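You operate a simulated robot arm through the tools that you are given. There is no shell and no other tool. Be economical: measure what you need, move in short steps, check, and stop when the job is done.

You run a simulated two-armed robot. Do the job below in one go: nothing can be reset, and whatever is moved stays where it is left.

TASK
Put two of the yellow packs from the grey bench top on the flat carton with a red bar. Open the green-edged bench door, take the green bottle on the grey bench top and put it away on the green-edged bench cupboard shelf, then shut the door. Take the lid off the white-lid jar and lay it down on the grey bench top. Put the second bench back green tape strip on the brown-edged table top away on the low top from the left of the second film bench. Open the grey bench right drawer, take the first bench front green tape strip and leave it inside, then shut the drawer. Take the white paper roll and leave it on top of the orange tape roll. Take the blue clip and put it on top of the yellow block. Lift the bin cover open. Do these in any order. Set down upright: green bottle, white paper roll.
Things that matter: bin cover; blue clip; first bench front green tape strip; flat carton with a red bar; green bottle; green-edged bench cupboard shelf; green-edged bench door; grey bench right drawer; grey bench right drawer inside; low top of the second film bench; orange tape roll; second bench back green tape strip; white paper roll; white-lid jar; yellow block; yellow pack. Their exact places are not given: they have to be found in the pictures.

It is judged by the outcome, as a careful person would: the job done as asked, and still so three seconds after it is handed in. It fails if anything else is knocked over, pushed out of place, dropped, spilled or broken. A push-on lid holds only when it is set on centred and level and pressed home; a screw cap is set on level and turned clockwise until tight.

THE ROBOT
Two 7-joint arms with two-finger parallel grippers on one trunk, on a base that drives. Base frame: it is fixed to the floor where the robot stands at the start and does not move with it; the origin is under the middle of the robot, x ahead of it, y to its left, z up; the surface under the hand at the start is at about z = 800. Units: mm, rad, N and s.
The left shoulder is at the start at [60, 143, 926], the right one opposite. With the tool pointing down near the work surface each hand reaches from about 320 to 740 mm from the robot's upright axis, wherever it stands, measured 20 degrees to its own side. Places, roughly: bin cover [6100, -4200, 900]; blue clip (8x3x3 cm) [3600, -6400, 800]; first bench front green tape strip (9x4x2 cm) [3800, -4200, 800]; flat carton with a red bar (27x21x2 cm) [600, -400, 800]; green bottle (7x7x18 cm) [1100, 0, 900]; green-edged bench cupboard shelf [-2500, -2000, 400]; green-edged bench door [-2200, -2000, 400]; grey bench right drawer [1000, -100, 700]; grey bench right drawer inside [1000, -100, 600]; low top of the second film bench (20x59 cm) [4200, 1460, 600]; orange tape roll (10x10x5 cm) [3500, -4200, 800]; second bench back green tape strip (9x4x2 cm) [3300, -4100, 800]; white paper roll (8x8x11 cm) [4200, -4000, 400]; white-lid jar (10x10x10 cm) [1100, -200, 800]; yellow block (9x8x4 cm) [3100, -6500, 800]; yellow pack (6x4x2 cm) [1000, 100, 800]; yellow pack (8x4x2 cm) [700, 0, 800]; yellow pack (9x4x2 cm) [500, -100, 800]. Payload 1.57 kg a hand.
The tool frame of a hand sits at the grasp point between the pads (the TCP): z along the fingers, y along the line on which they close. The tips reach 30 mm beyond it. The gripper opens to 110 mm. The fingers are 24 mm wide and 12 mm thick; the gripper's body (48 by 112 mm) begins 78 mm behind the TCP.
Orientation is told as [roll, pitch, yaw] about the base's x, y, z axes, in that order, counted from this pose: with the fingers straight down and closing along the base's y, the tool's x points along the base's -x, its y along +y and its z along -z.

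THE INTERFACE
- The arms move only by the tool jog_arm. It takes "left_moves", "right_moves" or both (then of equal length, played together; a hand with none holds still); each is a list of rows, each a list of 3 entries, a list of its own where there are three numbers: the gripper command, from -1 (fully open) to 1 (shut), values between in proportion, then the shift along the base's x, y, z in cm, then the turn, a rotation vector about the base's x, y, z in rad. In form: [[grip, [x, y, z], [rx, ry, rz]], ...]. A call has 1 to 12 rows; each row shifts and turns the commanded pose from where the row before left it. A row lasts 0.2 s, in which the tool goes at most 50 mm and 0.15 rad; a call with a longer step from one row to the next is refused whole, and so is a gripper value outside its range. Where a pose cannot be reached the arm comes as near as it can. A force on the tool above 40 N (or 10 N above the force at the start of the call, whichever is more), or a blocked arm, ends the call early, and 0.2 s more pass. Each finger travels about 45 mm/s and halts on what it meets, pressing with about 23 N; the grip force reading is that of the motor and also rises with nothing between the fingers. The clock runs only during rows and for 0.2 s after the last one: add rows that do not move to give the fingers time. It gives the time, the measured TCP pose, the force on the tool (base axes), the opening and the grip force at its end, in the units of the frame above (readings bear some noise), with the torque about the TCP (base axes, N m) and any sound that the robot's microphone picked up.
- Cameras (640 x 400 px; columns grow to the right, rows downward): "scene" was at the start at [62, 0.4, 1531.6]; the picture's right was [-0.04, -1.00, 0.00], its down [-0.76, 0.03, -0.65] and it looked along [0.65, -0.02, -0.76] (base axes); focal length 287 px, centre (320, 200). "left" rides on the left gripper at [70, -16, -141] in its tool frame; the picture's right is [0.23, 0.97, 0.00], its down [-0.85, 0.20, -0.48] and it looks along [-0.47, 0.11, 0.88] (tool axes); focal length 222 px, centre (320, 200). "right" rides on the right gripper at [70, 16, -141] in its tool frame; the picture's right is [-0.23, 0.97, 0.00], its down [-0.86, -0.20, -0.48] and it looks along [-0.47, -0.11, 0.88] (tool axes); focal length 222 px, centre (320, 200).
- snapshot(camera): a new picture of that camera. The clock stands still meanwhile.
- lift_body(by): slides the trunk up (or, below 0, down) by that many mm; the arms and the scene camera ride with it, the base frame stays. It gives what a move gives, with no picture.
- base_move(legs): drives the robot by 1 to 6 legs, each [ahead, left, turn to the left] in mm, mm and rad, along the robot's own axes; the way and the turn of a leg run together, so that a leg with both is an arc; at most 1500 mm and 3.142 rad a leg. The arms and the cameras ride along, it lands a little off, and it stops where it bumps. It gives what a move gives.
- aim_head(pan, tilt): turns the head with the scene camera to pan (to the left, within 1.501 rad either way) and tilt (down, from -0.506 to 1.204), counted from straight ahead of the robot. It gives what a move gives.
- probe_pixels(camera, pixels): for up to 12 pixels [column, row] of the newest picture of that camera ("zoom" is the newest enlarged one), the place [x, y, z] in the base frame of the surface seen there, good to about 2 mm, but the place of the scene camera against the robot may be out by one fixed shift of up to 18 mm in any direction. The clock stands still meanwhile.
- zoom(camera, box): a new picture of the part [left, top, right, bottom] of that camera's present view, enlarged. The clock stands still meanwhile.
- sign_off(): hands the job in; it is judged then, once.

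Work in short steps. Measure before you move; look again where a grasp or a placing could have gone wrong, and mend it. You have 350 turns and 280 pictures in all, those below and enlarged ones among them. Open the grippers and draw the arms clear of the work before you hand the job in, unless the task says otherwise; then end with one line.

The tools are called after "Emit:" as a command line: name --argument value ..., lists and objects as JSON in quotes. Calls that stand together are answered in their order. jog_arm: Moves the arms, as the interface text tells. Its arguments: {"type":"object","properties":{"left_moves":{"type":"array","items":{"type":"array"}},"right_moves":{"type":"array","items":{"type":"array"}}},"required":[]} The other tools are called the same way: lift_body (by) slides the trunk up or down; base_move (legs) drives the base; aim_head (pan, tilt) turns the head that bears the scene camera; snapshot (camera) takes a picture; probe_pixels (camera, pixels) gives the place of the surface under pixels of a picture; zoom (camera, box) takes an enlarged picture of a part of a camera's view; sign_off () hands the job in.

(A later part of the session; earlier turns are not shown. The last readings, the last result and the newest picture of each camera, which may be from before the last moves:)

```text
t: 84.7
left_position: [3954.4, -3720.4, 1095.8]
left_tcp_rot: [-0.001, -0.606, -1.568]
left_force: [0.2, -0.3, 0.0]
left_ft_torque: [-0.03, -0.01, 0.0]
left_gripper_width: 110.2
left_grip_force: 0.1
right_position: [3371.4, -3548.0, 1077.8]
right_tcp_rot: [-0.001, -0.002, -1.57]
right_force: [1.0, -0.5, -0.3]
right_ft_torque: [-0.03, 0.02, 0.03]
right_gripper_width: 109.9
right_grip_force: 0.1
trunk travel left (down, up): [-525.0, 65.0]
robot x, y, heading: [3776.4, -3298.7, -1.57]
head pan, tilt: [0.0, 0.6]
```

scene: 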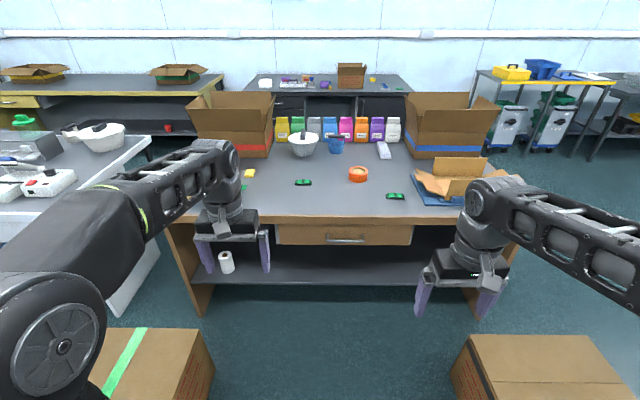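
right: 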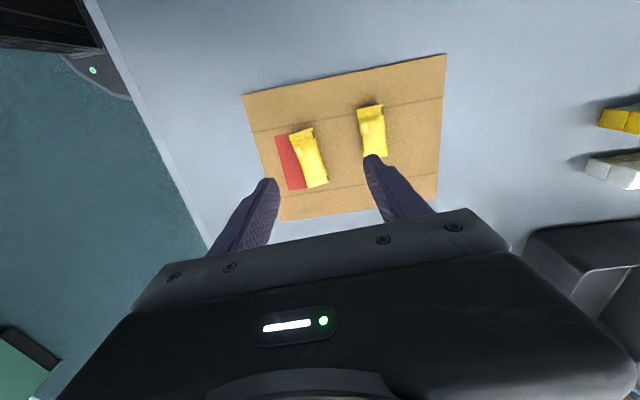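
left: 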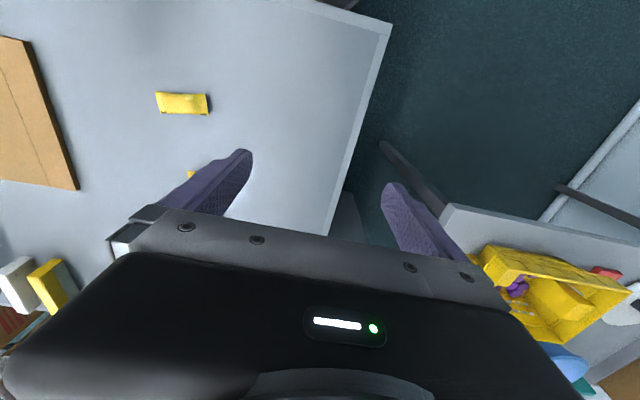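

Finish tilting the left hand to about 1.2 rad and yaw it left 0.4, then lower the trunk.

Emit:
jog_arm --left_moves '[[-1, [0, 1.5, -1], [-0.12, 0, 0]], [-1, [0, 1.5, -1], [-0.12, 0, 0]], [-1, [0, 1.5, -1], [-0.12, 0, 0]], [-1, [0, 1.5, -1], [-0.12, 0, 0]], [-1, [0, 1.5, -1], [-0.12, 0, 0]], [-1, [1, 0, -1], [0, 0, 0.1]], [-1, [1, 0, -1], [0, 0, 0.1]], [-1, [1, 0, -1], [0, 0, 0.1]], [-1, [1, 0, -1], [0, 0, 0.1]]]'

Emit:
lift_body --by -500

Emit:
snapshot --camera "left"

Emit:
snapshot --camera "scene"

```text
t: 86.7
left_position: [3971.0, -3764.3, 1131.6]
left_tcp_rot: [-0.011, -1.202, -1.161]
left_force: [0.4, -0.4, -0.5]
left_ft_torque: [0.03, 0.03, -0.02]
left_gripper_width: 110.2
left_grip_force: 0.0
left hand out of reach, approached as far as the arm can: row 2, 3, 4, 5, 6
right_position: [3371.3, -3550.1, 1077.0]
right_tcp_rot: [0.0, -0.001, -1.569]
right_force: [0.1, -0.7, -0.3]
right_ft_torque: [0.01, 0.01, -0.03]
right_gripper_width: 109.9
right_grip_force: 0.1
trunk travel left (down, up): [-525.0, 65.0]
robot x, y, heading: [3775.2, -3295.5, -1.572]
head pan, tilt: [0.0, 0.6]
```

```text
refused: -500 is not a number from -400 to 400
```

```text
253 pictures are left
```

left: 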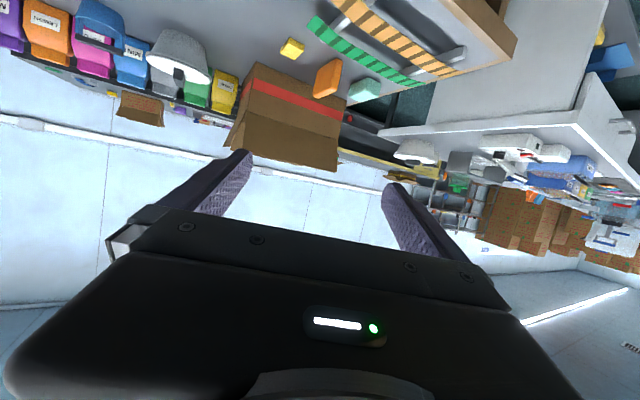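

```text
252 pictures are left
```

scene: 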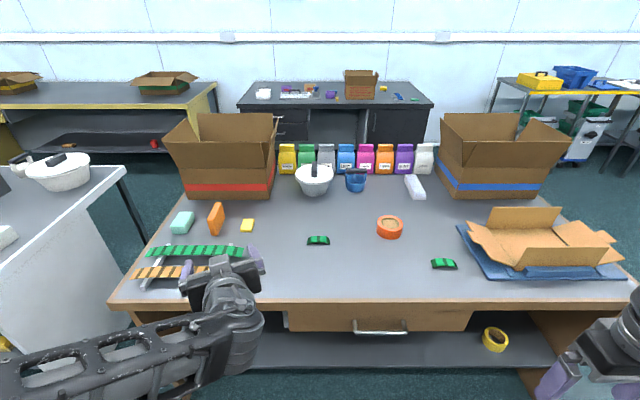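

Emit:
lift_body --by -260

Emit:
lift_body --by -250

Emit:
snapshot --camera "left"

Emit:
snapshot --camera "scene"

```text
t: 89.4
left_position: [3971.7, -3762.4, 872.6]
left_tcp_rot: [-0.009, -1.203, -1.164]
left_force: [-0.3, 0.0, -0.5]
left_ft_torque: [0.02, 0.01, 0.0]
left_gripper_width: 110.1
left_grip_force: 0.0
right_position: [3371.0, -3549.5, 817.5]
right_tcp_rot: [0.001, -0.003, -1.57]
right_force: [-0.8, -0.2, -0.2]
right_ft_torque: [0.03, 0.02, 0.02]
right_gripper_width: 110.0
right_grip_force: 0.1
trunk travel left (down, up): [-265.0, 325.0]
robot x, y, heading: [3775.9, -3297.9, -1.569]
head pan, tilt: [0.0, 0.6]
```

```text
t: 91.9
left_position: [3972.4, -3761.9, 622.0]
left_tcp_rot: [-0.01, -1.201, -1.162]
left_force: [-0.5, -0.1, 0.9]
left_ft_torque: [0.02, -0.01, 0.02]
left_gripper_width: 110.1
left_grip_force: 0.1
right_position: [3372.5, -3550.9, 568.6]
right_tcp_rot: [-0.001, -0.002, -1.568]
right_force: [0.4, 0.0, -0.2]
right_ft_torque: [0.0, -0.02, 0.02]
right_gripper_width: 110.1
right_grip_force: 0.0
trunk travel left (down, up): [-15.0, 575.0]
robot x, y, heading: [3778.8, -3298.1, -1.571]
head pan, tilt: [0.0, 0.6]
```

```text
251 pictures are left
```

left: 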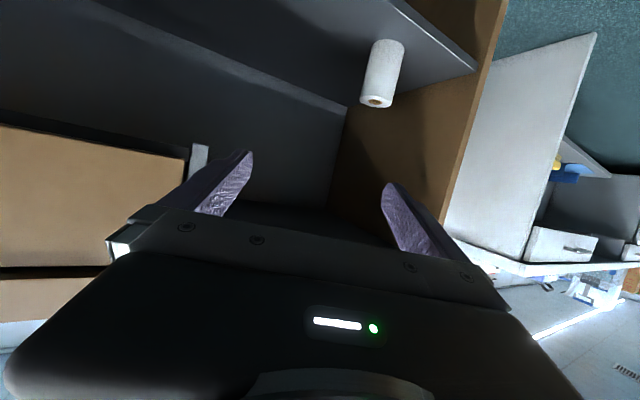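

```text
250 pictures are left
```

scene: 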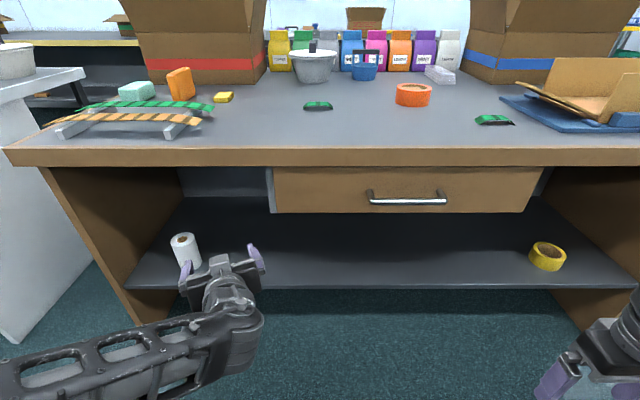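

The roll shows in the left view at (382,73), seen upside down. I probe it and the shelf edge.

Emit:
probe_pixels --camera "left" --pixels '[[365, 70], [382, 75], [399, 80], [377, 98], [380, 102], [387, 42], [440, 45], [300, 85], [466, 68]]'

Emit:
probe_pixels --camera "scene" --pixels '[[183, 240], [188, 265], [177, 237], [196, 240], [413, 93], [413, 85], [493, 120], [317, 106]]'

```text
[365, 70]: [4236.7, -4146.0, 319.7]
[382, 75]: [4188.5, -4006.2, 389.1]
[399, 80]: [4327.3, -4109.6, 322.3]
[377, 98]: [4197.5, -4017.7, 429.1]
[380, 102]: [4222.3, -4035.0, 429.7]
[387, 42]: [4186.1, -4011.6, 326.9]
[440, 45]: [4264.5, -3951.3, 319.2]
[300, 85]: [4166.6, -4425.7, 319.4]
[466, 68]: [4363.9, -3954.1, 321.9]
```

```text
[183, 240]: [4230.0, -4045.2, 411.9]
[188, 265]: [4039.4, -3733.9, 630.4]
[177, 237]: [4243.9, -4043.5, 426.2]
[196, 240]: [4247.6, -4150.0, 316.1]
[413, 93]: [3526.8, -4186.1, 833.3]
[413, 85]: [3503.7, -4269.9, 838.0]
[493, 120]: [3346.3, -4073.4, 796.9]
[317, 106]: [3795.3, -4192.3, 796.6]
```

Emit:
zoom --camera "left" --box '[332, 30, 432, 120]'

```text
4.44 times, centred on (382, 75) of left
```

zoom: 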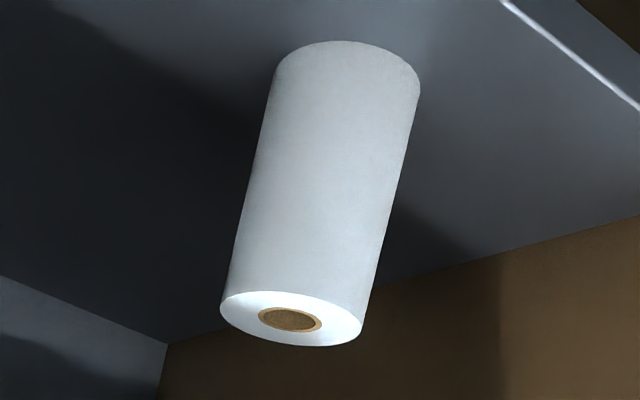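

Emit:
probe_pixels --camera "zoom" --pixels '[[228, 318], [356, 332], [290, 296], [300, 342], [245, 300], [325, 200], [260, 200], [385, 210]]'

```text
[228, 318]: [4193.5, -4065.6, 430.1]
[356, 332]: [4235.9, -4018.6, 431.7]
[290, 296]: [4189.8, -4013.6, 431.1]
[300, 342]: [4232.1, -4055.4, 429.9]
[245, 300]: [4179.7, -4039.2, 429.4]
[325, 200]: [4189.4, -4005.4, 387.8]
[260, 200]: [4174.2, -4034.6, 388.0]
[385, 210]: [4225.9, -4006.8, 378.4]
```

Roll centre (4212,-4036), top 430, radius ≈36. Lower the hand to z≈410 in front of the shelf, then drive 200 ahead.

Emit:
jog_arm --left_moves '[[-1, [1, 0.5, -2.6], [0, 0, 0]], [-1, [1, 0.5, -2.6], [0, 0, 0]], [-1, [1, 0.5, -2.6], [0, 0, 0]], [-1, [1, 0.5, -2.6], [0, 0, 0]], [-1, [1, 0.5, -2.6], [0, 0, 0]], [-1, [1, 0.5, -2.6], [0, 0, 0]], [-1, [1, 0.5, -2.6], [0, 0, 0]], [-1, [1, 0.5, -2.6], [0, 0, 0]]]'

Emit:
base_move --legs '[[200, 0, 0]]'

Emit:
snapshot --camera "left"

Emit:
snapshot --camera "scene"

```text
t: 93.7
left_position: [4021.3, -3816.0, 441.4]
left_tcp_rot: [-0.009, -1.199, -1.162]
left_force: [0.4, 0.8, 0.2]
left_ft_torque: [0.03, 0.0, -0.03]
left_gripper_width: 109.9
left_grip_force: 0.0
left hand out of reach, approached as far as the arm can: row 1, 2, 3, 4, 5, 6, 7, 8
right_position: [3370.7, -3550.3, 567.5]
right_tcp_rot: [0.0, -0.002, -1.571]
right_force: [-0.1, -0.5, 0.7]
right_ft_torque: [-0.02, 0.03, -0.01]
right_gripper_width: 109.9
right_grip_force: 0.1
trunk travel left (down, up): [-15.0, 575.0]
robot x, y, heading: [3773.7, -3299.3, -1.574]
head pan, tilt: [0.0, 0.6]
```

```text
t: 95.3
left_position: [4020.1, -4013.5, 442.8]
left_tcp_rot: [-0.008, -1.2, -1.163]
left_force: [-0.3, 0.2, 0.0]
left_ft_torque: [-0.02, -0.01, 0.03]
left_gripper_width: 109.9
left_grip_force: 0.1
right_position: [3371.6, -3745.9, 567.1]
right_tcp_rot: [0.0, -0.002, -1.569]
right_force: [0.2, -0.6, 0.1]
right_ft_torque: [-0.01, 0.01, 0.0]
right_gripper_width: 110.1
right_grip_force: 0.0
trunk travel left (down, up): [-15.0, 575.0]
robot x, y, heading: [3772.9, -3494.7, -1.575]
head pan, tilt: [0.0, 0.6]
```

```text
248 pictures are left
```

left: 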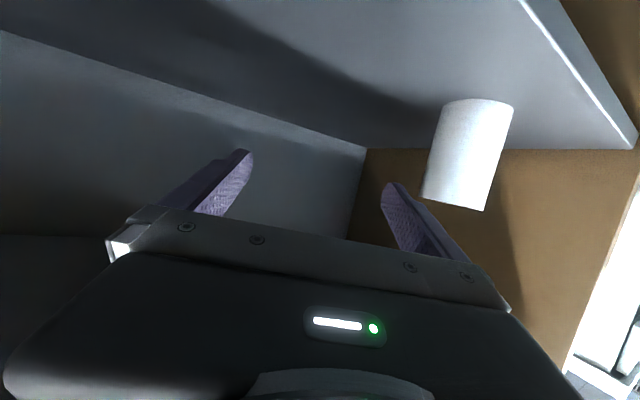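

```text
247 pictures are left
```

scene: 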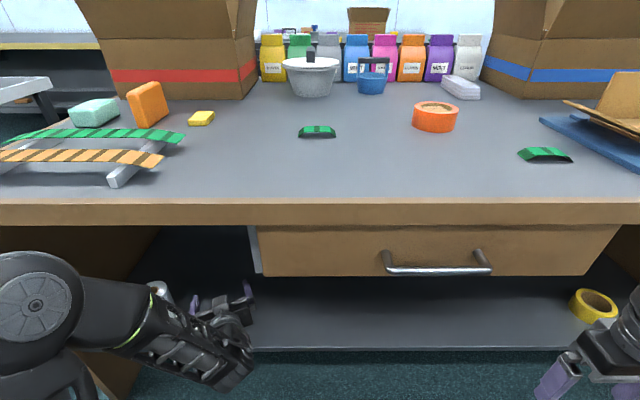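

The hand is at its near limit here; I back the base 200 and set the hand further left, then approach with the base.

Emit:
base_move --legs '[[-200, 0, 0]]'

Emit:
jog_arm --left_moves '[[-1, [2, -0.5, -0.6], [0, 0, 0]], [-1, [2, -0.5, -0.6], [0, 0, 0]], [-1, [2, -0.5, -0.6], [0, 0, 0]], [-1, [2, -0.5, -0.6], [0, 0, 0]], [-1, [2, -0.5, -0.6], [0, 0, 0]], [-1, [2, -0.5, -0.6], [0, 0, 0]], [-1, [2, -0.5, -0.6], [0, 0, 0]], [-1, [0, 0, 0], [0, 0, 0]]]'

Emit:
snapshot --camera "left"

```text
t: 96.9
left_position: [4021.2, -3814.0, 442.1]
left_tcp_rot: [-0.008, -1.199, -1.164]
left_force: [-0.1, 0.1, 0.0]
left_ft_torque: [-0.03, 0.0, -0.01]
left_gripper_width: 110.0
left_grip_force: 0.1
right_position: [3371.4, -3547.3, 568.1]
right_tcp_rot: [0.001, 0.0, -1.569]
right_force: [1.0, 0.5, 0.3]
right_ft_torque: [0.03, -0.01, 0.01]
right_gripper_width: 109.9
right_grip_force: 0.1
trunk travel left (down, up): [-15.0, 575.0]
robot x, y, heading: [3775.3, -3294.3, -1.573]
head pan, tilt: [0.0, 0.6]
```

```text
t: 98.7
left_position: [4111.4, -3833.7, 415.2]
left_tcp_rot: [-0.007, -1.2, -1.164]
left_force: [0.6, -0.6, 0.4]
left_ft_torque: [-0.01, -0.01, -0.01]
left_gripper_width: 110.0
left_grip_force: 0.0
left hand out of reach, approached as far as the arm can: row 5, 6, 7
right_position: [3371.2, -3548.2, 569.1]
right_tcp_rot: [-0.001, -0.003, -1.568]
right_force: [0.7, 0.2, 0.8]
right_ft_torque: [0.02, -0.04, 0.01]
right_gripper_width: 110.0
right_grip_force: 0.1
trunk travel left (down, up): [-15.0, 575.0]
robot x, y, heading: [3777.6, -3293.7, -1.565]
head pan, tilt: [0.0, 0.6]
```

```text
246 pictures are left
```

left: 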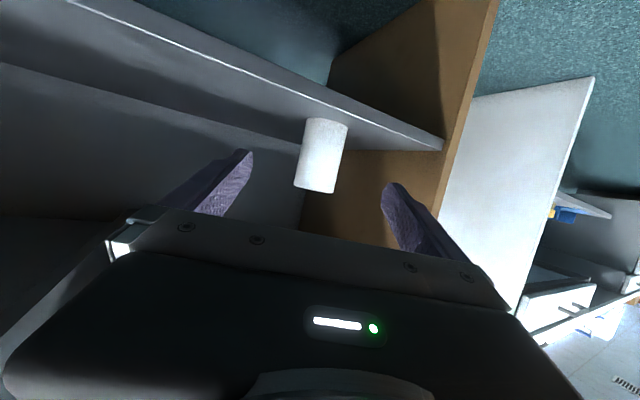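

The roll sits left of comfortable reach. I centre the hand ahead, drive in, and turn the base left so the roll is ahead.

Emit:
jog_arm --left_moves '[[-1, [-3.6, -0.4, 0], [0, 0, -0.08]], [-1, [-3.6, -0.4, 0], [0, 0, -0.08]], [-1, [-3.6, -0.4, 0], [0, 0, -0.08]], [-1, [-3.6, -0.4, 0], [0, 0, -0.08]], [-1, [-3.6, -0.4, 0], [0, 0, -0.08]]]'

Emit:
base_move --legs '[[180, 0, 0], [0, 0, 0.45]]'

Emit:
snapshot --camera "left"

Emit:
snapshot --camera "scene"

```text
t: 99.9
left_position: [3927.9, -3855.7, 428.2]
left_tcp_rot: [-0.004, -1.198, -1.563]
left_force: [-1.0, 0.2, 0.2]
left_ft_torque: [0.04, -0.03, 0.09]
left_gripper_width: 110.1
left_grip_force: 0.2
left hand out of reach, approached as far as the arm can: row 3, 4, 5
right_position: [3370.9, -3547.1, 568.2]
right_tcp_rot: [0.001, 0.0, -1.569]
right_force: [-0.6, -0.8, 0.0]
right_ft_torque: [-0.02, -0.02, -0.04]
right_gripper_width: 110.0
right_grip_force: 0.0
trunk travel left (down, up): [-15.0, 575.0]
robot x, y, heading: [3774.7, -3293.9, -1.57]
head pan, tilt: [0.0, 0.6]
```

```text
t: 102.5
left_position: [4098.1, -3957.7, 425.7]
left_tcp_rot: [-0.004, -1.199, -1.238]
left_force: [0.2, 0.3, 1.2]
left_ft_torque: [0.03, -0.02, -0.02]
left_gripper_width: 109.9
left_grip_force: 0.1
right_position: [3465.3, -3836.7, 566.0]
right_tcp_rot: [-0.002, 0.014, -1.26]
right_force: [0.3, -0.6, -0.3]
right_ft_torque: [-0.02, -0.03, 0.04]
right_gripper_width: 110.0
right_grip_force: 0.0
trunk travel left (down, up): [-15.0, 575.0]
robot x, y, heading: [3772.2, -3476.2, -1.241]
head pan, tilt: [0.0, 0.6]
stopped in leg 2: the force on the tool passed its limit at 82 N (the readings are from after the stop); the commanded pose is now the measured one
```

```text
245 pictures are left
```

left: 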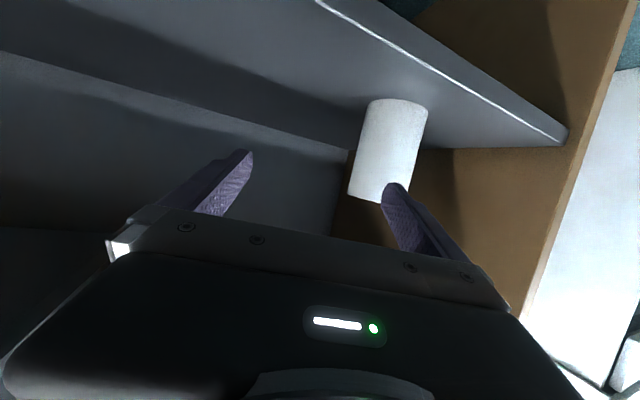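

```text
244 pictures are left
```

scene: 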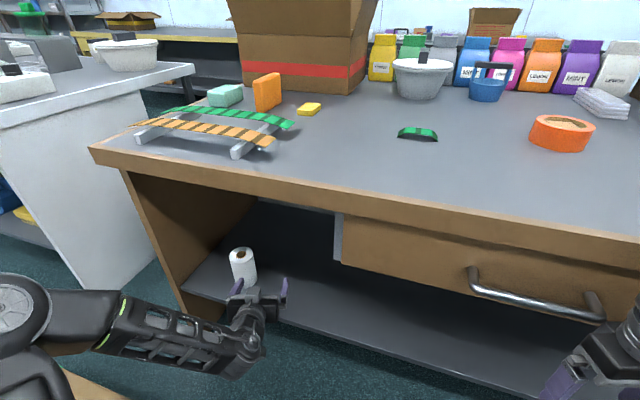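

The right hand likely touched the table edge; I draw it back. The roll needs 0.12 rad more base turn to line up.

Emit:
jog_arm --right_moves '[[-1, [-1, 3.5, 0], [0, 0, 0]], [-1, [-1, 3.5, 0], [0, 0, 0]], [-1, [-1, 3.5, 0], [0, 0, 0]], [-1, [-1, 3.5, 0], [0, 0, 0]]]'

Emit:
base_move --legs '[[0, 0, 0.12]]'

Emit:
snapshot --camera "left"

Emit:
snapshot --camera "scene"

```text
t: 103.5
left_position: [4090.4, -3959.4, 427.9]
left_tcp_rot: [0.062, -1.195, -1.297]
left_force: [0.2, 0.3, -0.1]
left_ft_torque: [-0.01, 0.06, -0.01]
left_gripper_width: 109.9
left_grip_force: 0.0
right_position: [3418.4, -3704.6, 550.1]
right_tcp_rot: [0.046, 0.029, -1.226]
right_force: [-0.5, 0.2, -0.9]
right_ft_torque: [0.02, 0.02, -0.01]
right_gripper_width: 109.9
right_grip_force: 0.1
trunk travel left (down, up): [-15.0, 575.0]
robot x, y, heading: [3779.0, -3474.7, -1.251]
head pan, tilt: [0.0, 0.6]
```

```text
t: 104.4
left_position: [4145.8, -3918.8, 428.7]
left_tcp_rot: [0.059, -1.194, -1.177]
left_force: [-1.0, 0.0, -1.5]
left_ft_torque: [0.04, 0.02, -0.03]
left_gripper_width: 110.0
left_grip_force: 0.0
right_position: [3448.5, -3745.0, 551.1]
right_tcp_rot: [0.046, 0.027, -1.112]
right_force: [-0.8, 0.5, -0.1]
right_ft_torque: [-0.02, 0.0, 0.02]
right_gripper_width: 110.1
right_grip_force: 0.1
trunk travel left (down, up): [-15.0, 575.0]
robot x, y, heading: [3773.7, -3476.2, -1.134]
head pan, tilt: [0.0, 0.6]
```

```text
243 pictures are left
```

left: 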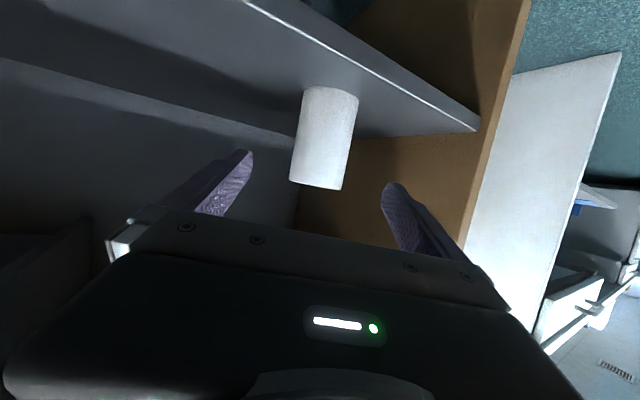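

```text
242 pictures are left
```

scene: 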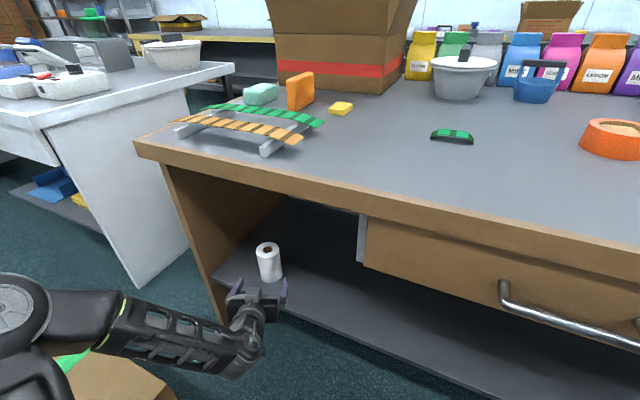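

Roll is now between the fingers at (325,140). I recheck its place.

Emit:
probe_pixels --camera "left" --pixels '[[325, 140], [300, 140], [350, 140], [318, 186], [295, 181], [338, 187]]'

```text
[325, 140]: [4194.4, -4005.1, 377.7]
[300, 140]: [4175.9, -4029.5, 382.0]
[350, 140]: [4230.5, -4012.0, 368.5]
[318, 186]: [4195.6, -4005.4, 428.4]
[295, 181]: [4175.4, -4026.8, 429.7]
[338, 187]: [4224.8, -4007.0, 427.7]
```

Centre (4210,-4037). Align and lower, then advance along the finger direction.

Emit:
jog_arm --left_moves '[[-1, [0.65, 0.26, -1.8], [0, 0, 0]], [-1, [0.65, 0.26, -1.8], [0, 0, 0]], [-1, [1.28, -3.07, 0], [0, 0, 0]], [-1, [1.28, -3.07, 0], [0, 0, 0]], [-1, [1.28, -3.07, 0], [0, 0, 0]], [-1, [1.28, -3.07, 0], [0, 0, 0]], [-1, [0, 0, 0], [0, 0, 0]]]'

Emit:
snapshot --camera "left"

```text
t: 106.0
left_position: [4198.6, -4040.3, 424.7]
left_tcp_rot: [0.04, -1.193, -1.16]
left_force: [0.0, 0.0, -0.4]
left_ft_torque: [0.0, 0.01, 0.03]
left_gripper_width: 110.0
left_grip_force: 0.1
left hand out of reach, approached as far as the arm can: row 1, 2
right_position: [3452.4, -3745.2, 551.3]
right_tcp_rot: [0.048, 0.036, -1.103]
right_force: [-0.4, -0.3, -1.2]
right_ft_torque: [-0.01, 0.02, 0.01]
right_gripper_width: 109.9
right_grip_force: 0.1
trunk travel left (down, up): [-15.0, 575.0]
robot x, y, heading: [3778.4, -3478.0, -1.132]
head pan, tilt: [0.0, 0.6]
```

```text
241 pictures are left
```

left: 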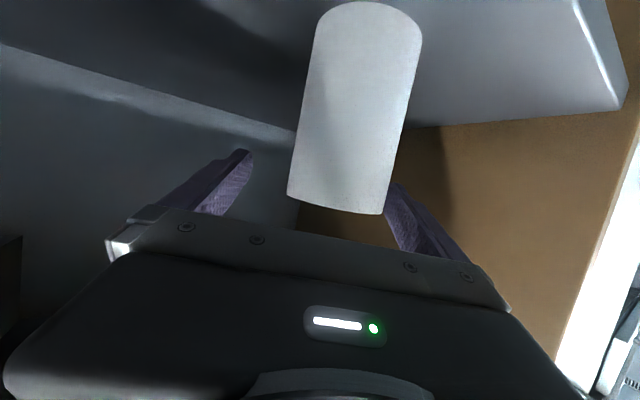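

Extended now; I shift 1 cm left and try lowering 3 cm.

Emit:
jog_arm --left_moves '[[-1, [0.9, 0.3, -1], [0, 0, 0]], [-1, [0, 0, -1], [0, 0, 0]], [-1, [0, 0, -1.2], [0, 0, 0]], [-1, [0, 0, 0], [0, 0, 0]]]'

Emit:
snapshot --camera "left"

```text
t: 107.0
left_position: [4208.7, -4036.3, 406.4]
left_tcp_rot: [0.039, -1.194, -1.157]
left_force: [0.5, 0.7, -0.4]
left_ft_torque: [0.05, -0.01, -0.02]
left_gripper_width: 109.9
left_grip_force: 0.1
left hand out of reach, approached as far as the arm can: row 3
right_position: [3452.6, -3745.8, 551.4]
right_tcp_rot: [0.048, 0.036, -1.105]
right_force: [0.2, 0.3, -0.2]
right_ft_torque: [-0.06, 0.01, 0.0]
right_gripper_width: 110.0
right_grip_force: 0.0
trunk travel left (down, up): [-15.0, 575.0]
robot x, y, heading: [3775.3, -3476.2, -1.128]
head pan, tilt: [0.0, 0.6]
```

```text
240 pictures are left
```

left: 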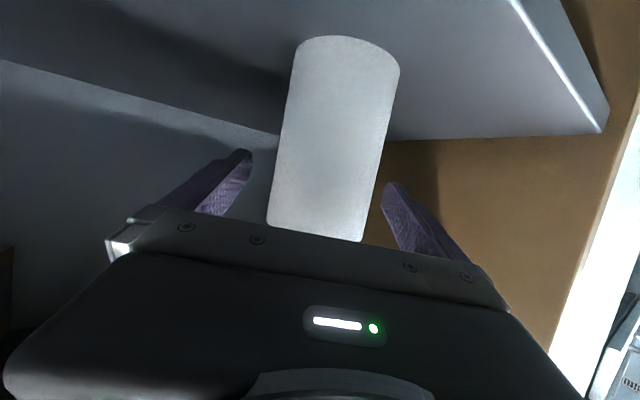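

Centred. Lower the trunk 12 mm and close the gripper.

Emit:
lift_body --by -12

Emit:
jog_arm --left_moves '[[1, [0, 0, 0], [0, 0, 0]], [1, [0, 0, 0], [0, 0, 0]], [1, [0, 0, 0], [0, 0, 0]], [1, [0, 0, 0], [0, 0, 0]], [1, [0, 0, 0], [0, 0, 0]]]'

Emit:
lift_body --by 60

Emit:
snapshot --camera "left"

```text
t: 107.6
left_position: [4209.7, -4037.5, 391.6]
left_tcp_rot: [0.026, -1.19, -1.146]
left_force: [0.3, -0.1, 0.6]
left_ft_torque: [-0.02, 0.0, -0.03]
left_gripper_width: 110.0
left_grip_force: 0.0
right_position: [3454.5, -3745.2, 540.7]
right_tcp_rot: [0.05, 0.047, -1.11]
right_force: [-0.6, -0.8, 0.0]
right_ft_torque: [0.0, -0.02, -0.01]
right_gripper_width: 109.9
right_grip_force: 0.1
trunk travel left (down, up): [-3.0, 587.0]
robot x, y, heading: [3776.0, -3472.9, -1.127]
head pan, tilt: [0.0, 0.6]
```

```text
t: 108.8
left_position: [4209.6, -4038.3, 390.7]
left_tcp_rot: [0.025, -1.19, -1.146]
left_force: [-0.3, 2.9, 5.7]
left_ft_torque: [0.13, 0.23, -0.07]
left_gripper_width: 69.6
left_grip_force: 23.3
right_position: [3454.6, -3745.3, 540.1]
right_tcp_rot: [0.047, 0.045, -1.106]
right_force: [-0.4, -0.3, 0.2]
right_ft_torque: [-0.01, -0.05, 0.01]
right_gripper_width: 110.1
right_grip_force: 0.0
trunk travel left (down, up): [-3.0, 587.0]
robot x, y, heading: [3777.0, -3473.8, -1.131]
head pan, tilt: [0.0, 0.6]
```

```text
t: 109.8
left_position: [4208.7, -4038.3, 451.5]
left_tcp_rot: [0.032, -1.189, -1.15]
left_force: [-0.3, -0.3, -1.3]
left_ft_torque: [-0.01, -0.02, 0.01]
left_gripper_width: 69.3
left_grip_force: 22.7
right_position: [3453.3, -3745.8, 601.5]
right_tcp_rot: [0.042, 0.038, -1.109]
right_force: [0.4, 0.4, 0.3]
right_ft_torque: [0.01, -0.04, 0.04]
right_gripper_width: 109.8
right_grip_force: 0.0
trunk travel left (down, up): [-63.0, 527.0]
robot x, y, heading: [3775.5, -3473.8, -1.13]
head pan, tilt: [0.0, 0.6]
```

```text
239 pictures are left
```

left: 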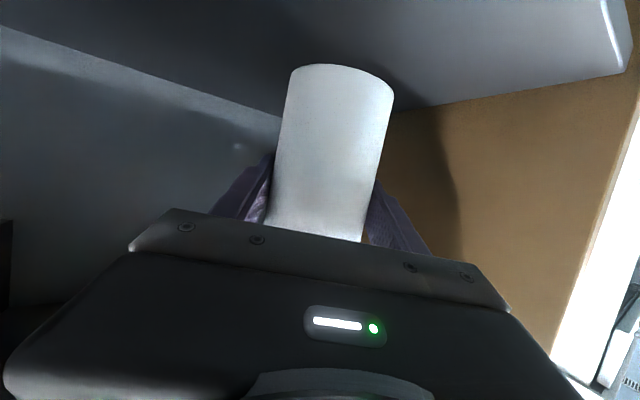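

The roll is held (69 mm), its bottom 71 mm below the TCP. Back out, then raise.

Emit:
base_move --legs '[[-300, 0, 0]]'

Emit:
lift_body --by 400

Emit:
lift_body --by 120

Emit:
base_move --legs '[[0, 0, -0.84], [0, 60, 0]]'

Emit:
snapshot --camera "scene"

Emit:
snapshot --camera "left"

```text
t: 111.8
left_position: [4087.0, -3770.9, 450.3]
left_tcp_rot: [0.031, -1.191, -1.143]
left_force: [0.5, 0.6, -2.1]
left_ft_torque: [-0.01, -0.03, 0.03]
left_gripper_width: 69.3
left_grip_force: 22.9
right_position: [3329.5, -3482.8, 600.4]
right_tcp_rot: [0.045, 0.043, -1.102]
right_force: [-1.1, 0.0, 0.6]
right_ft_torque: [0.0, -0.04, 0.01]
right_gripper_width: 110.0
right_grip_force: 0.0
trunk travel left (down, up): [-63.0, 527.0]
robot x, y, heading: [3646.5, -3210.8, -1.125]
head pan, tilt: [0.0, 0.6]
```

```text
t: 115.7
left_position: [4089.4, -3767.5, 853.3]
left_tcp_rot: [-0.003, -1.198, -1.112]
left_force: [-0.4, -0.3, -1.0]
left_ft_torque: [-0.02, -0.02, 0.0]
left_gripper_width: 69.0
left_grip_force: 23.4
right_position: [3333.0, -3477.4, 1006.1]
right_tcp_rot: [0.032, 0.035, -1.101]
right_force: [-0.3, -0.2, -0.1]
right_ft_torque: [-0.03, 0.02, -0.02]
right_gripper_width: 110.1
right_grip_force: 0.1
trunk travel left (down, up): [-463.0, 127.0]
robot x, y, heading: [3647.8, -3209.8, -1.128]
head pan, tilt: [0.0, 0.6]
```

```text
t: 117.2
left_position: [4090.0, -3766.8, 973.6]
left_tcp_rot: [-0.003, -1.196, -1.111]
left_force: [0.0, -0.6, -1.4]
left_ft_torque: [-0.01, -0.02, 0.02]
left_gripper_width: 69.2
left_grip_force: 23.2
right_position: [3332.9, -3477.0, 1125.3]
right_tcp_rot: [0.03, 0.035, -1.104]
right_force: [1.1, 0.7, -0.8]
right_ft_torque: [-0.01, 0.05, -0.02]
right_gripper_width: 110.0
right_grip_force: 0.1
trunk travel left (down, up): [-583.0, 7.0]
robot x, y, heading: [3648.4, -3206.9, -1.125]
head pan, tilt: [0.0, 0.6]
```

```text
t: 120.3
left_position: [3590.8, -3933.0, 973.3]
left_tcp_rot: [-0.007, -1.195, -1.936]
left_force: [0.0, 0.2, -2.0]
left_ft_torque: [-0.05, 0.05, -0.04]
left_gripper_width: 69.3
left_grip_force: 22.6
right_position: [3294.7, -3180.8, 1127.4]
right_tcp_rot: [0.029, 0.035, -1.934]
right_force: [0.9, -0.4, 0.2]
right_ft_torque: [0.02, 0.06, 0.02]
right_gripper_width: 110.2
right_grip_force: 0.0
trunk travel left (down, up): [-583.0, 7.0]
robot x, y, heading: [3703.5, -3234.2, -1.955]
head pan, tilt: [0.0, 0.6]
```

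```text
238 pictures are left
```

scene: 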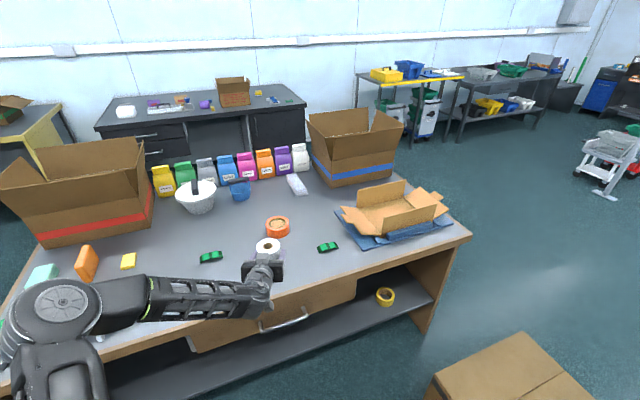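

```text
237 pictures are left
```

left: 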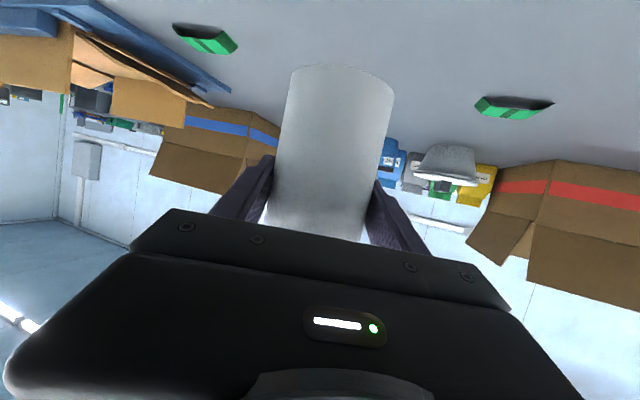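

Measure the held roll and the orange roll with the same camera.

Emit:
zoom --camera "scene" --box '[220, 190, 340, 290]'

```text
4.00 times, centred on (280, 240) of scene
```

zoom: 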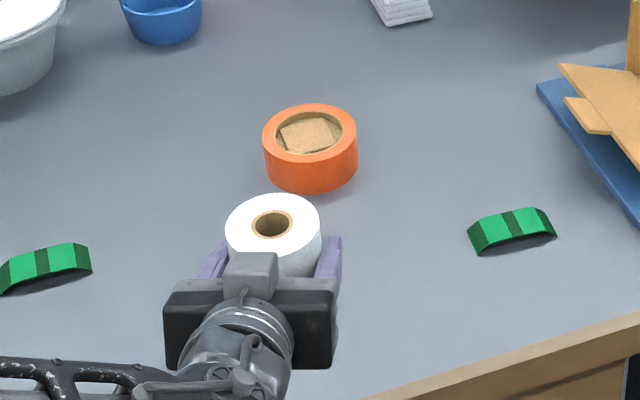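

Emit:
probe_pixels --camera "zoom" --pixels '[[231, 225], [316, 222], [273, 198], [240, 250], [266, 140], [353, 140], [309, 108], [312, 158], [310, 135]]'

```text
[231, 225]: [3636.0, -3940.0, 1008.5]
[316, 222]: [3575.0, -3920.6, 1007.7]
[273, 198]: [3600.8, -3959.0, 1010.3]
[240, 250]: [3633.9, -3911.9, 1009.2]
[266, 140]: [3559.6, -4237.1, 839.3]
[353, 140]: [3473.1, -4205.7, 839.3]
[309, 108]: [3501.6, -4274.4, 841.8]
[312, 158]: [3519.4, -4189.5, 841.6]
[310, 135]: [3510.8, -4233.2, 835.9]
```

Needed shift: (-91,-295) and down ≈58. Drive most of it with the base, keeping height, then finish with the arm.

Emit:
base_move --legs '[[240, 26, 0]]'

Emit:
zoom --camera "scene" --box '[220, 190, 340, 290]'

```text
t: 122.1
left_position: [3527.6, -4165.5, 972.4]
left_tcp_rot: [-0.003, -1.195, -1.938]
left_force: [-0.5, -0.5, -2.2]
left_ft_torque: [-0.01, 0.01, -0.01]
left_gripper_width: 69.0
left_grip_force: 22.8
right_position: [3227.8, -3412.7, 1126.7]
right_tcp_rot: [0.03, 0.036, -1.931]
right_force: [-0.3, -1.1, -0.2]
right_ft_torque: [0.02, -0.03, 0.0]
right_gripper_width: 110.0
right_grip_force: 0.0
trunk travel left (down, up): [-583.0, 7.0]
robot x, y, heading: [3643.3, -3463.6, -1.954]
head pan, tilt: [0.0, 0.6]
```

```text
4.00 times, centred on (280, 240) of scene
```

zoom: 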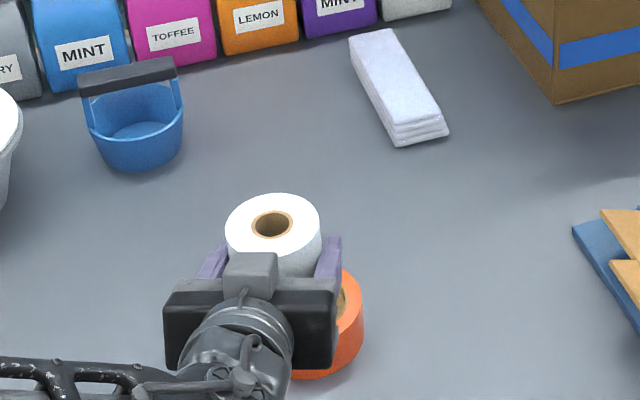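

Emit:
probe_pixels --camera "zoom" --pixels '[[359, 300], [350, 283], [231, 225], [316, 222], [273, 198]]'

Emit:
jog_arm --left_moves '[[1, [-0.7, -1.56, 0], [0, 0, 0]], [1, [-0.7, -1.56, 0], [0, 0, 0]], [1, [-0.7, -1.56, 0], [0, 0, 0]], [1, [-0.7, -1.56, 0], [0, 0, 0]]]'

Emit:
zoom --camera "scene" --box '[220, 190, 340, 290]'

Emit:
snapshot --camera "right"

```text
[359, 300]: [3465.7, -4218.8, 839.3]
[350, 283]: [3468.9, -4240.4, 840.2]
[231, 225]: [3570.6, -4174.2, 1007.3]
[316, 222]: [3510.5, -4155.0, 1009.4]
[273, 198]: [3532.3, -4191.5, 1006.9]
```

```text
t: 123.1
left_position: [3500.5, -4226.8, 972.1]
left_tcp_rot: [-0.003, -1.195, -1.938]
left_force: [-0.4, -0.3, -1.7]
left_ft_torque: [-0.03, -0.01, 0.02]
left_gripper_width: 69.4
left_grip_force: 23.3
right_position: [3228.2, -3413.3, 1125.5]
right_tcp_rot: [0.031, 0.035, -1.931]
right_force: [0.1, 0.2, 0.1]
right_ft_torque: [0.02, 0.02, 0.0]
right_gripper_width: 110.1
right_grip_force: 0.0
trunk travel left (down, up): [-583.0, 7.0]
robot x, y, heading: [3642.3, -3464.5, -1.951]
head pan, tilt: [0.0, 0.6]
```

```text
4.00 times, centred on (280, 240) of scene
```

zoom: 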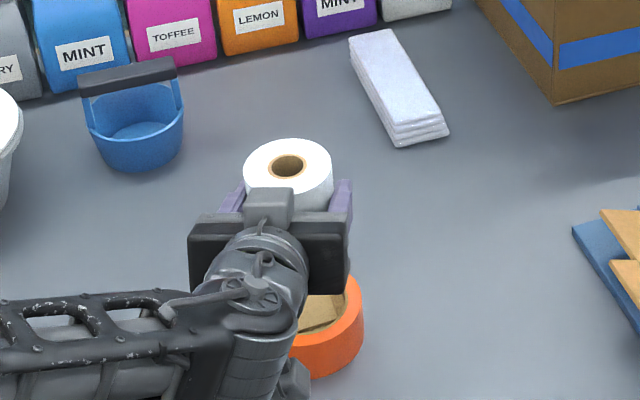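

```text
233 pictures are left
```

right: 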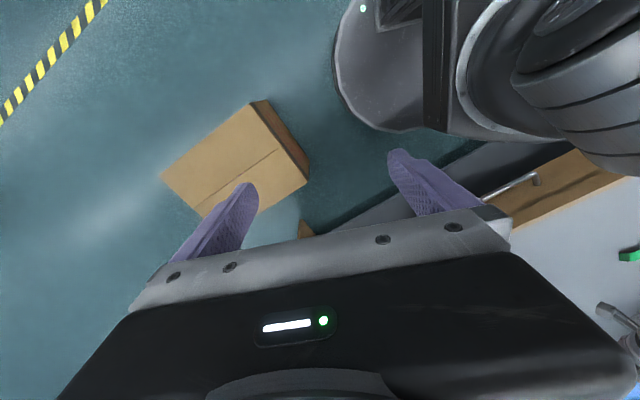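

Aligned: roll centre ≈(3512,-4223), orange ≈(3514,-4223). Lower 5.5 cm, then feel contact.

Emit:
jog_arm --left_moves '[[1, [0.1, 0, -2], [0, 0, 0]], [1, [0, 0, -2], [0, 0, 0]], [1, [0, 0, -1.4], [0, 0, 0]], [1, [0, 0, -0.2], [0, 0, 0]], [1, [0, 0, 0], [0, 0, 0]]]'

Emit:
zoom --camera "scene" --box '[220, 190, 340, 290]'

Emit:
snapshot --camera "left"

```text
t: 124.3
left_position: [3499.6, -4228.3, 943.7]
left_tcp_rot: [-0.001, -1.193, -1.94]
left_force: [0.2, -0.3, -0.7]
left_ft_torque: [0.01, 0.0, -0.03]
left_gripper_width: 69.2
left_grip_force: 22.7
left hand out of reach, approached as far as the arm can: row 2, 3
right_position: [3228.2, -3413.2, 1125.6]
right_tcp_rot: [0.033, 0.033, -1.93]
right_force: [0.3, 0.3, 0.7]
right_ft_torque: [-0.03, 0.01, -0.01]
right_gripper_width: 109.9
right_grip_force: 0.1
trunk travel left (down, up): [-583.0, 7.0]
robot x, y, heading: [3642.0, -3462.7, -1.947]
head pan, tilt: [0.0, 0.6]
```

```text
4.00 times, centred on (280, 240) of scene
```

zoom: 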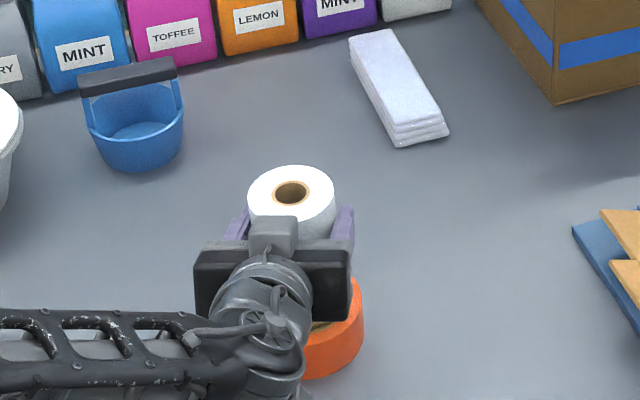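

```text
231 pictures are left
```

left: 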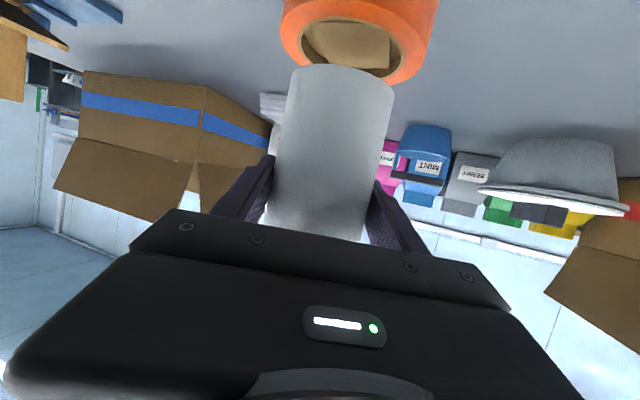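

Arm cannot go lower here; the trunk will. First check alignment.

Emit:
probe_pixels --camera "zoom" --pixels '[[251, 197], [333, 194], [292, 169], [360, 305], [352, 286]]'

Emit:
probe_pixels --camera "left" --pixels '[[340, 68], [293, 75], [385, 78], [288, 30], [428, 40], [350, 22]]'

```text
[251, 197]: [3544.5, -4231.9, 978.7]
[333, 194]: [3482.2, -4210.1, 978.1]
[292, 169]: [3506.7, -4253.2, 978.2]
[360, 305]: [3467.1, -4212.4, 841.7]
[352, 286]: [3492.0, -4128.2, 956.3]
```

```text
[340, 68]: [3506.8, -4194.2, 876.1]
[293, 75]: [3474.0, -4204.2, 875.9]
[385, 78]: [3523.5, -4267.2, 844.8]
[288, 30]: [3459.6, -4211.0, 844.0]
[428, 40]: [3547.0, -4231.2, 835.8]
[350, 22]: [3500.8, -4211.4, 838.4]
```

Aligned within a few mm. Lower the trunk 26 mm, then in small steps watching force.

Emit:
lift_body --by -26

Emit:
lift_body --by -3

Emit:
zoom --camera "left" --box '[240, 0, 480, 150]'

```text
t: 125.0
left_position: [3500.7, -4227.4, 918.1]
left_tcp_rot: [-0.002, -1.192, -1.939]
left_force: [0.4, 0.5, -1.8]
left_ft_torque: [-0.01, 0.0, 0.01]
left_gripper_width: 69.1
left_grip_force: 23.0
right_position: [3228.1, -3412.8, 1100.7]
right_tcp_rot: [0.032, 0.034, -1.931]
right_force: [0.2, -0.4, 0.2]
right_ft_torque: [-0.02, -0.03, 0.02]
right_gripper_width: 110.3
right_grip_force: 0.0
trunk travel left (down, up): [-557.0, 33.0]
robot x, y, heading: [3637.7, -3466.1, -1.948]
head pan, tilt: [0.0, 0.6]
```

```text
t: 125.5
left_position: [3500.9, -4228.4, 914.9]
left_tcp_rot: [-0.001, -1.197, -1.941]
left_force: [-0.7, -0.2, 4.5]
left_ft_torque: [0.11, -0.1, 0.05]
left_gripper_width: 69.3
left_grip_force: 22.4
right_position: [3228.5, -3412.1, 1097.4]
right_tcp_rot: [0.032, 0.036, -1.93]
right_force: [-0.5, 1.3, -0.6]
right_ft_torque: [0.02, -0.02, 0.05]
right_gripper_width: 110.0
right_grip_force: 0.0
trunk travel left (down, up): [-554.0, 36.0]
robot x, y, heading: [3637.6, -3464.0, -1.952]
head pan, tilt: [0.0, 0.6]
```

```text
2.67 times, centred on (360, 75) of left
```

zoom: 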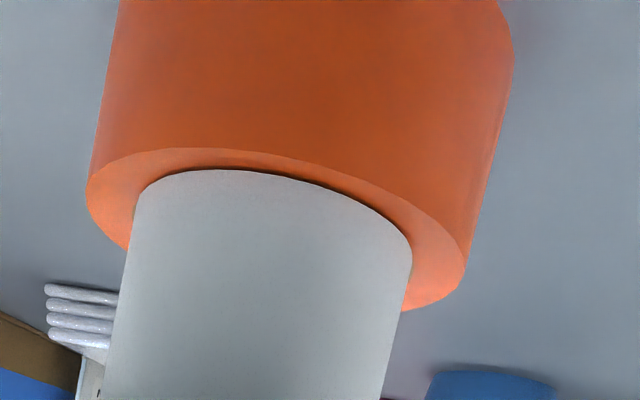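

Contact, well seated within the rim. Open and draw straight back.

Emit:
jog_arm --left_moves '[[0.2, [0, 0, 0], [0, 0, 0]], [-0.2, [0, 0, 0], [0, 0, 0]], [-1, [0, 0, 0], [0, 0, 0]], [-1, [0, 0, 0], [0, 0, 0]], [-1, [0, 0, 0], [0, 0, 0]], [-1, [0, 0, 0], [0, 0, 0]]]'

Emit:
snapshot --camera "left"

```text
t: 126.9
left_position: [3500.5, -4228.0, 913.2]
left_tcp_rot: [-0.001, -1.191, -1.939]
left_force: [0.1, 0.1, 0.6]
left_ft_torque: [-0.03, 0.02, 0.03]
left_gripper_width: 109.8
left_grip_force: 0.0
right_position: [3228.3, -3413.1, 1097.2]
right_tcp_rot: [0.032, 0.034, -1.929]
right_force: [-0.6, 0.0, -0.9]
right_ft_torque: [0.03, 0.01, 0.01]
right_gripper_width: 110.0
right_grip_force: 0.1
trunk travel left (down, up): [-554.0, 36.0]
robot x, y, heading: [3639.1, -3466.9, -1.95]
head pan, tilt: [0.0, 0.6]
```

```text
229 pictures are left
```

left: 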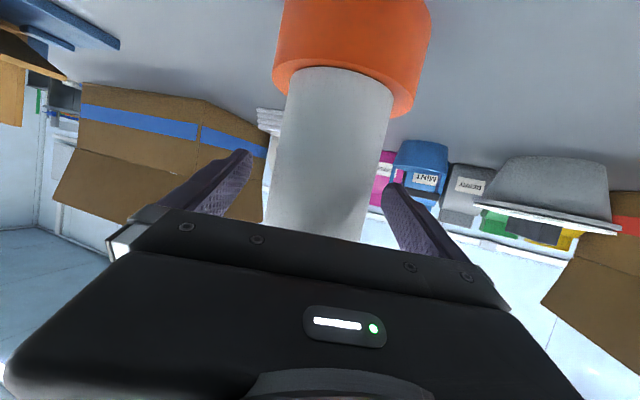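

Released cleanly. Back off with the base along the finger direction.

Emit:
base_move --legs '[[-300, 0, 0]]'

Emit:
snapshot --camera "scene"

```text
t: 128.9
left_position: [3608.1, -3952.1, 914.4]
left_tcp_rot: [-0.001, -1.194, -1.946]
left_force: [0.2, 0.3, -0.1]
left_ft_torque: [0.02, -0.03, 0.01]
left_gripper_width: 110.0
left_grip_force: 0.1
right_position: [3338.7, -3137.0, 1096.9]
right_tcp_rot: [0.033, 0.033, -1.934]
right_force: [-0.5, 0.2, 0.4]
right_ft_torque: [-0.06, -0.04, -0.02]
right_gripper_width: 110.1
right_grip_force: 0.0
trunk travel left (down, up): [-554.0, 36.0]
robot x, y, heading: [3752.0, -3191.1, -1.953]
head pan, tilt: [0.0, 0.6]
```

```text
228 pictures are left
```

scene: 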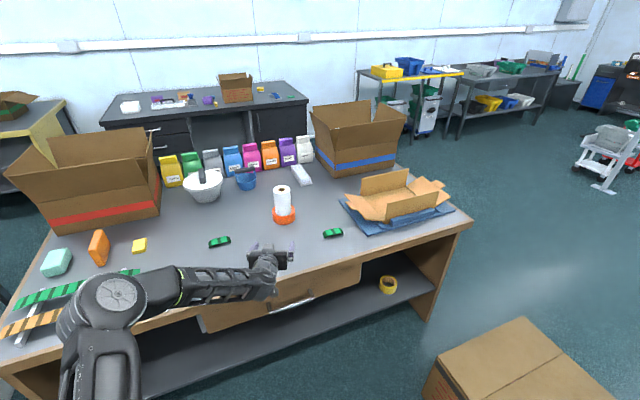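

The white roll stands on the orange roll. Fold the left arm back to a tool-down travel pose.

Emit:
jog_arm --left_moves '[[-1, [0.9, 2.2, 1.8], [0.11, -0.0445, 0]], [-1, [0.9, 2.2, 1.8], [0.11, -0.0445, 0]], [-1, [0.9, 2.2, 1.8], [0.11, -0.0445, 0]], [-1, [0.9, 2.2, 1.8], [0.11, -0.0445, 0]], [-1, [0.9, 2.2, 1.8], [0.11, -0.0445, 0]], [-1, [0.9, 2.2, 1.8], [0.11, -0.0445, 0]], [-1, [0.9, 2.2, 1.8], [0.11, -0.0445, 0]], [-1, [0.9, 2.2, 1.8], [0.11, -0.0445, 0]], [-1, [0.9, 2.2, 1.8], [0.11, -0.0445, 0]], [-1, [0.9, 2.2, 1.8], [0.11, -0.0445, 0]], [-1, [0, 0, 0], [0, 0, 0]]]'

```text
t: 131.3
left_position: [3698.5, -3732.1, 1094.7]
left_tcp_rot: [0.011, -0.006, -1.953]
left_force: [0.2, 0.1, 1.0]
left_ft_torque: [-0.01, 0.01, 0.01]
left_gripper_width: 109.8
left_grip_force: 0.0
right_position: [3339.9, -3136.3, 1097.6]
right_tcp_rot: [0.032, 0.034, -1.936]
right_force: [-0.3, -0.3, 0.5]
right_ft_torque: [0.02, -0.04, 0.01]
right_gripper_width: 109.7
right_grip_force: 0.0
trunk travel left (down, up): [-554.0, 36.0]
robot x, y, heading: [3752.2, -3194.3, -1.959]
head pan, tilt: [0.0, 0.6]
```

Drive west and then south around the table end, then look.

Emit:
base_move --legs '[[0, 0, -1.183], [0, -400, 0], [1400, 0, 0], [350, 0, 0], [0, 1300, 0], [0, 1100, 0]]'

Emit:
aim_head --pan 1.4 --tilt 0.4

Emit:
snapshot --camera "scene"

```text
t: 156.4
left_position: [1508.3, -5353.2, 1095.6]
left_tcp_rot: [0.01, -0.007, -3.134]
left_force: [0.4, -0.2, 0.6]
left_ft_torque: [0.06, 0.01, -0.01]
left_gripper_width: 110.0
left_grip_force: 0.0
right_position: [1926.3, -4798.8, 1096.7]
right_tcp_rot: [0.032, 0.036, -3.12]
right_force: [0.1, -0.3, -0.4]
right_ft_torque: [0.01, 0.02, 0.02]
right_gripper_width: 109.9
right_grip_force: 0.1
trunk travel left (down, up): [-554.0, 36.0]
robot x, y, heading: [2031.4, -5200.6, -3.14]
head pan, tilt: [0.0, 0.6]
```

```text
t: 158.0
left_position: [1509.7, -5353.9, 1094.6]
left_tcp_rot: [0.011, -0.007, -3.135]
left_force: [0.5, -1.2, -0.6]
left_ft_torque: [-0.03, 0.03, 0.0]
left_gripper_width: 110.3
left_grip_force: 0.0
right_position: [1926.6, -4796.9, 1096.8]
right_tcp_rot: [0.031, 0.035, -3.119]
right_force: [1.4, 0.0, 0.3]
right_ft_torque: [0.01, -0.01, -0.01]
right_gripper_width: 110.0
right_grip_force: 0.2
trunk travel left (down, up): [-554.0, 36.0]
robot x, y, heading: [2030.1, -5200.8, -3.139]
head pan, tilt: [1.4, 0.4]
```

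```text
227 pictures are left
```

scene: 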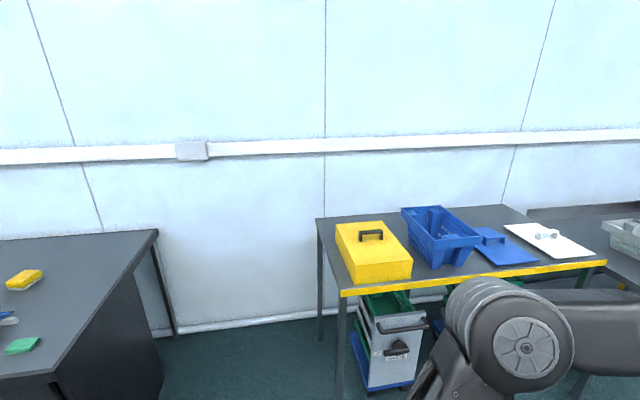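

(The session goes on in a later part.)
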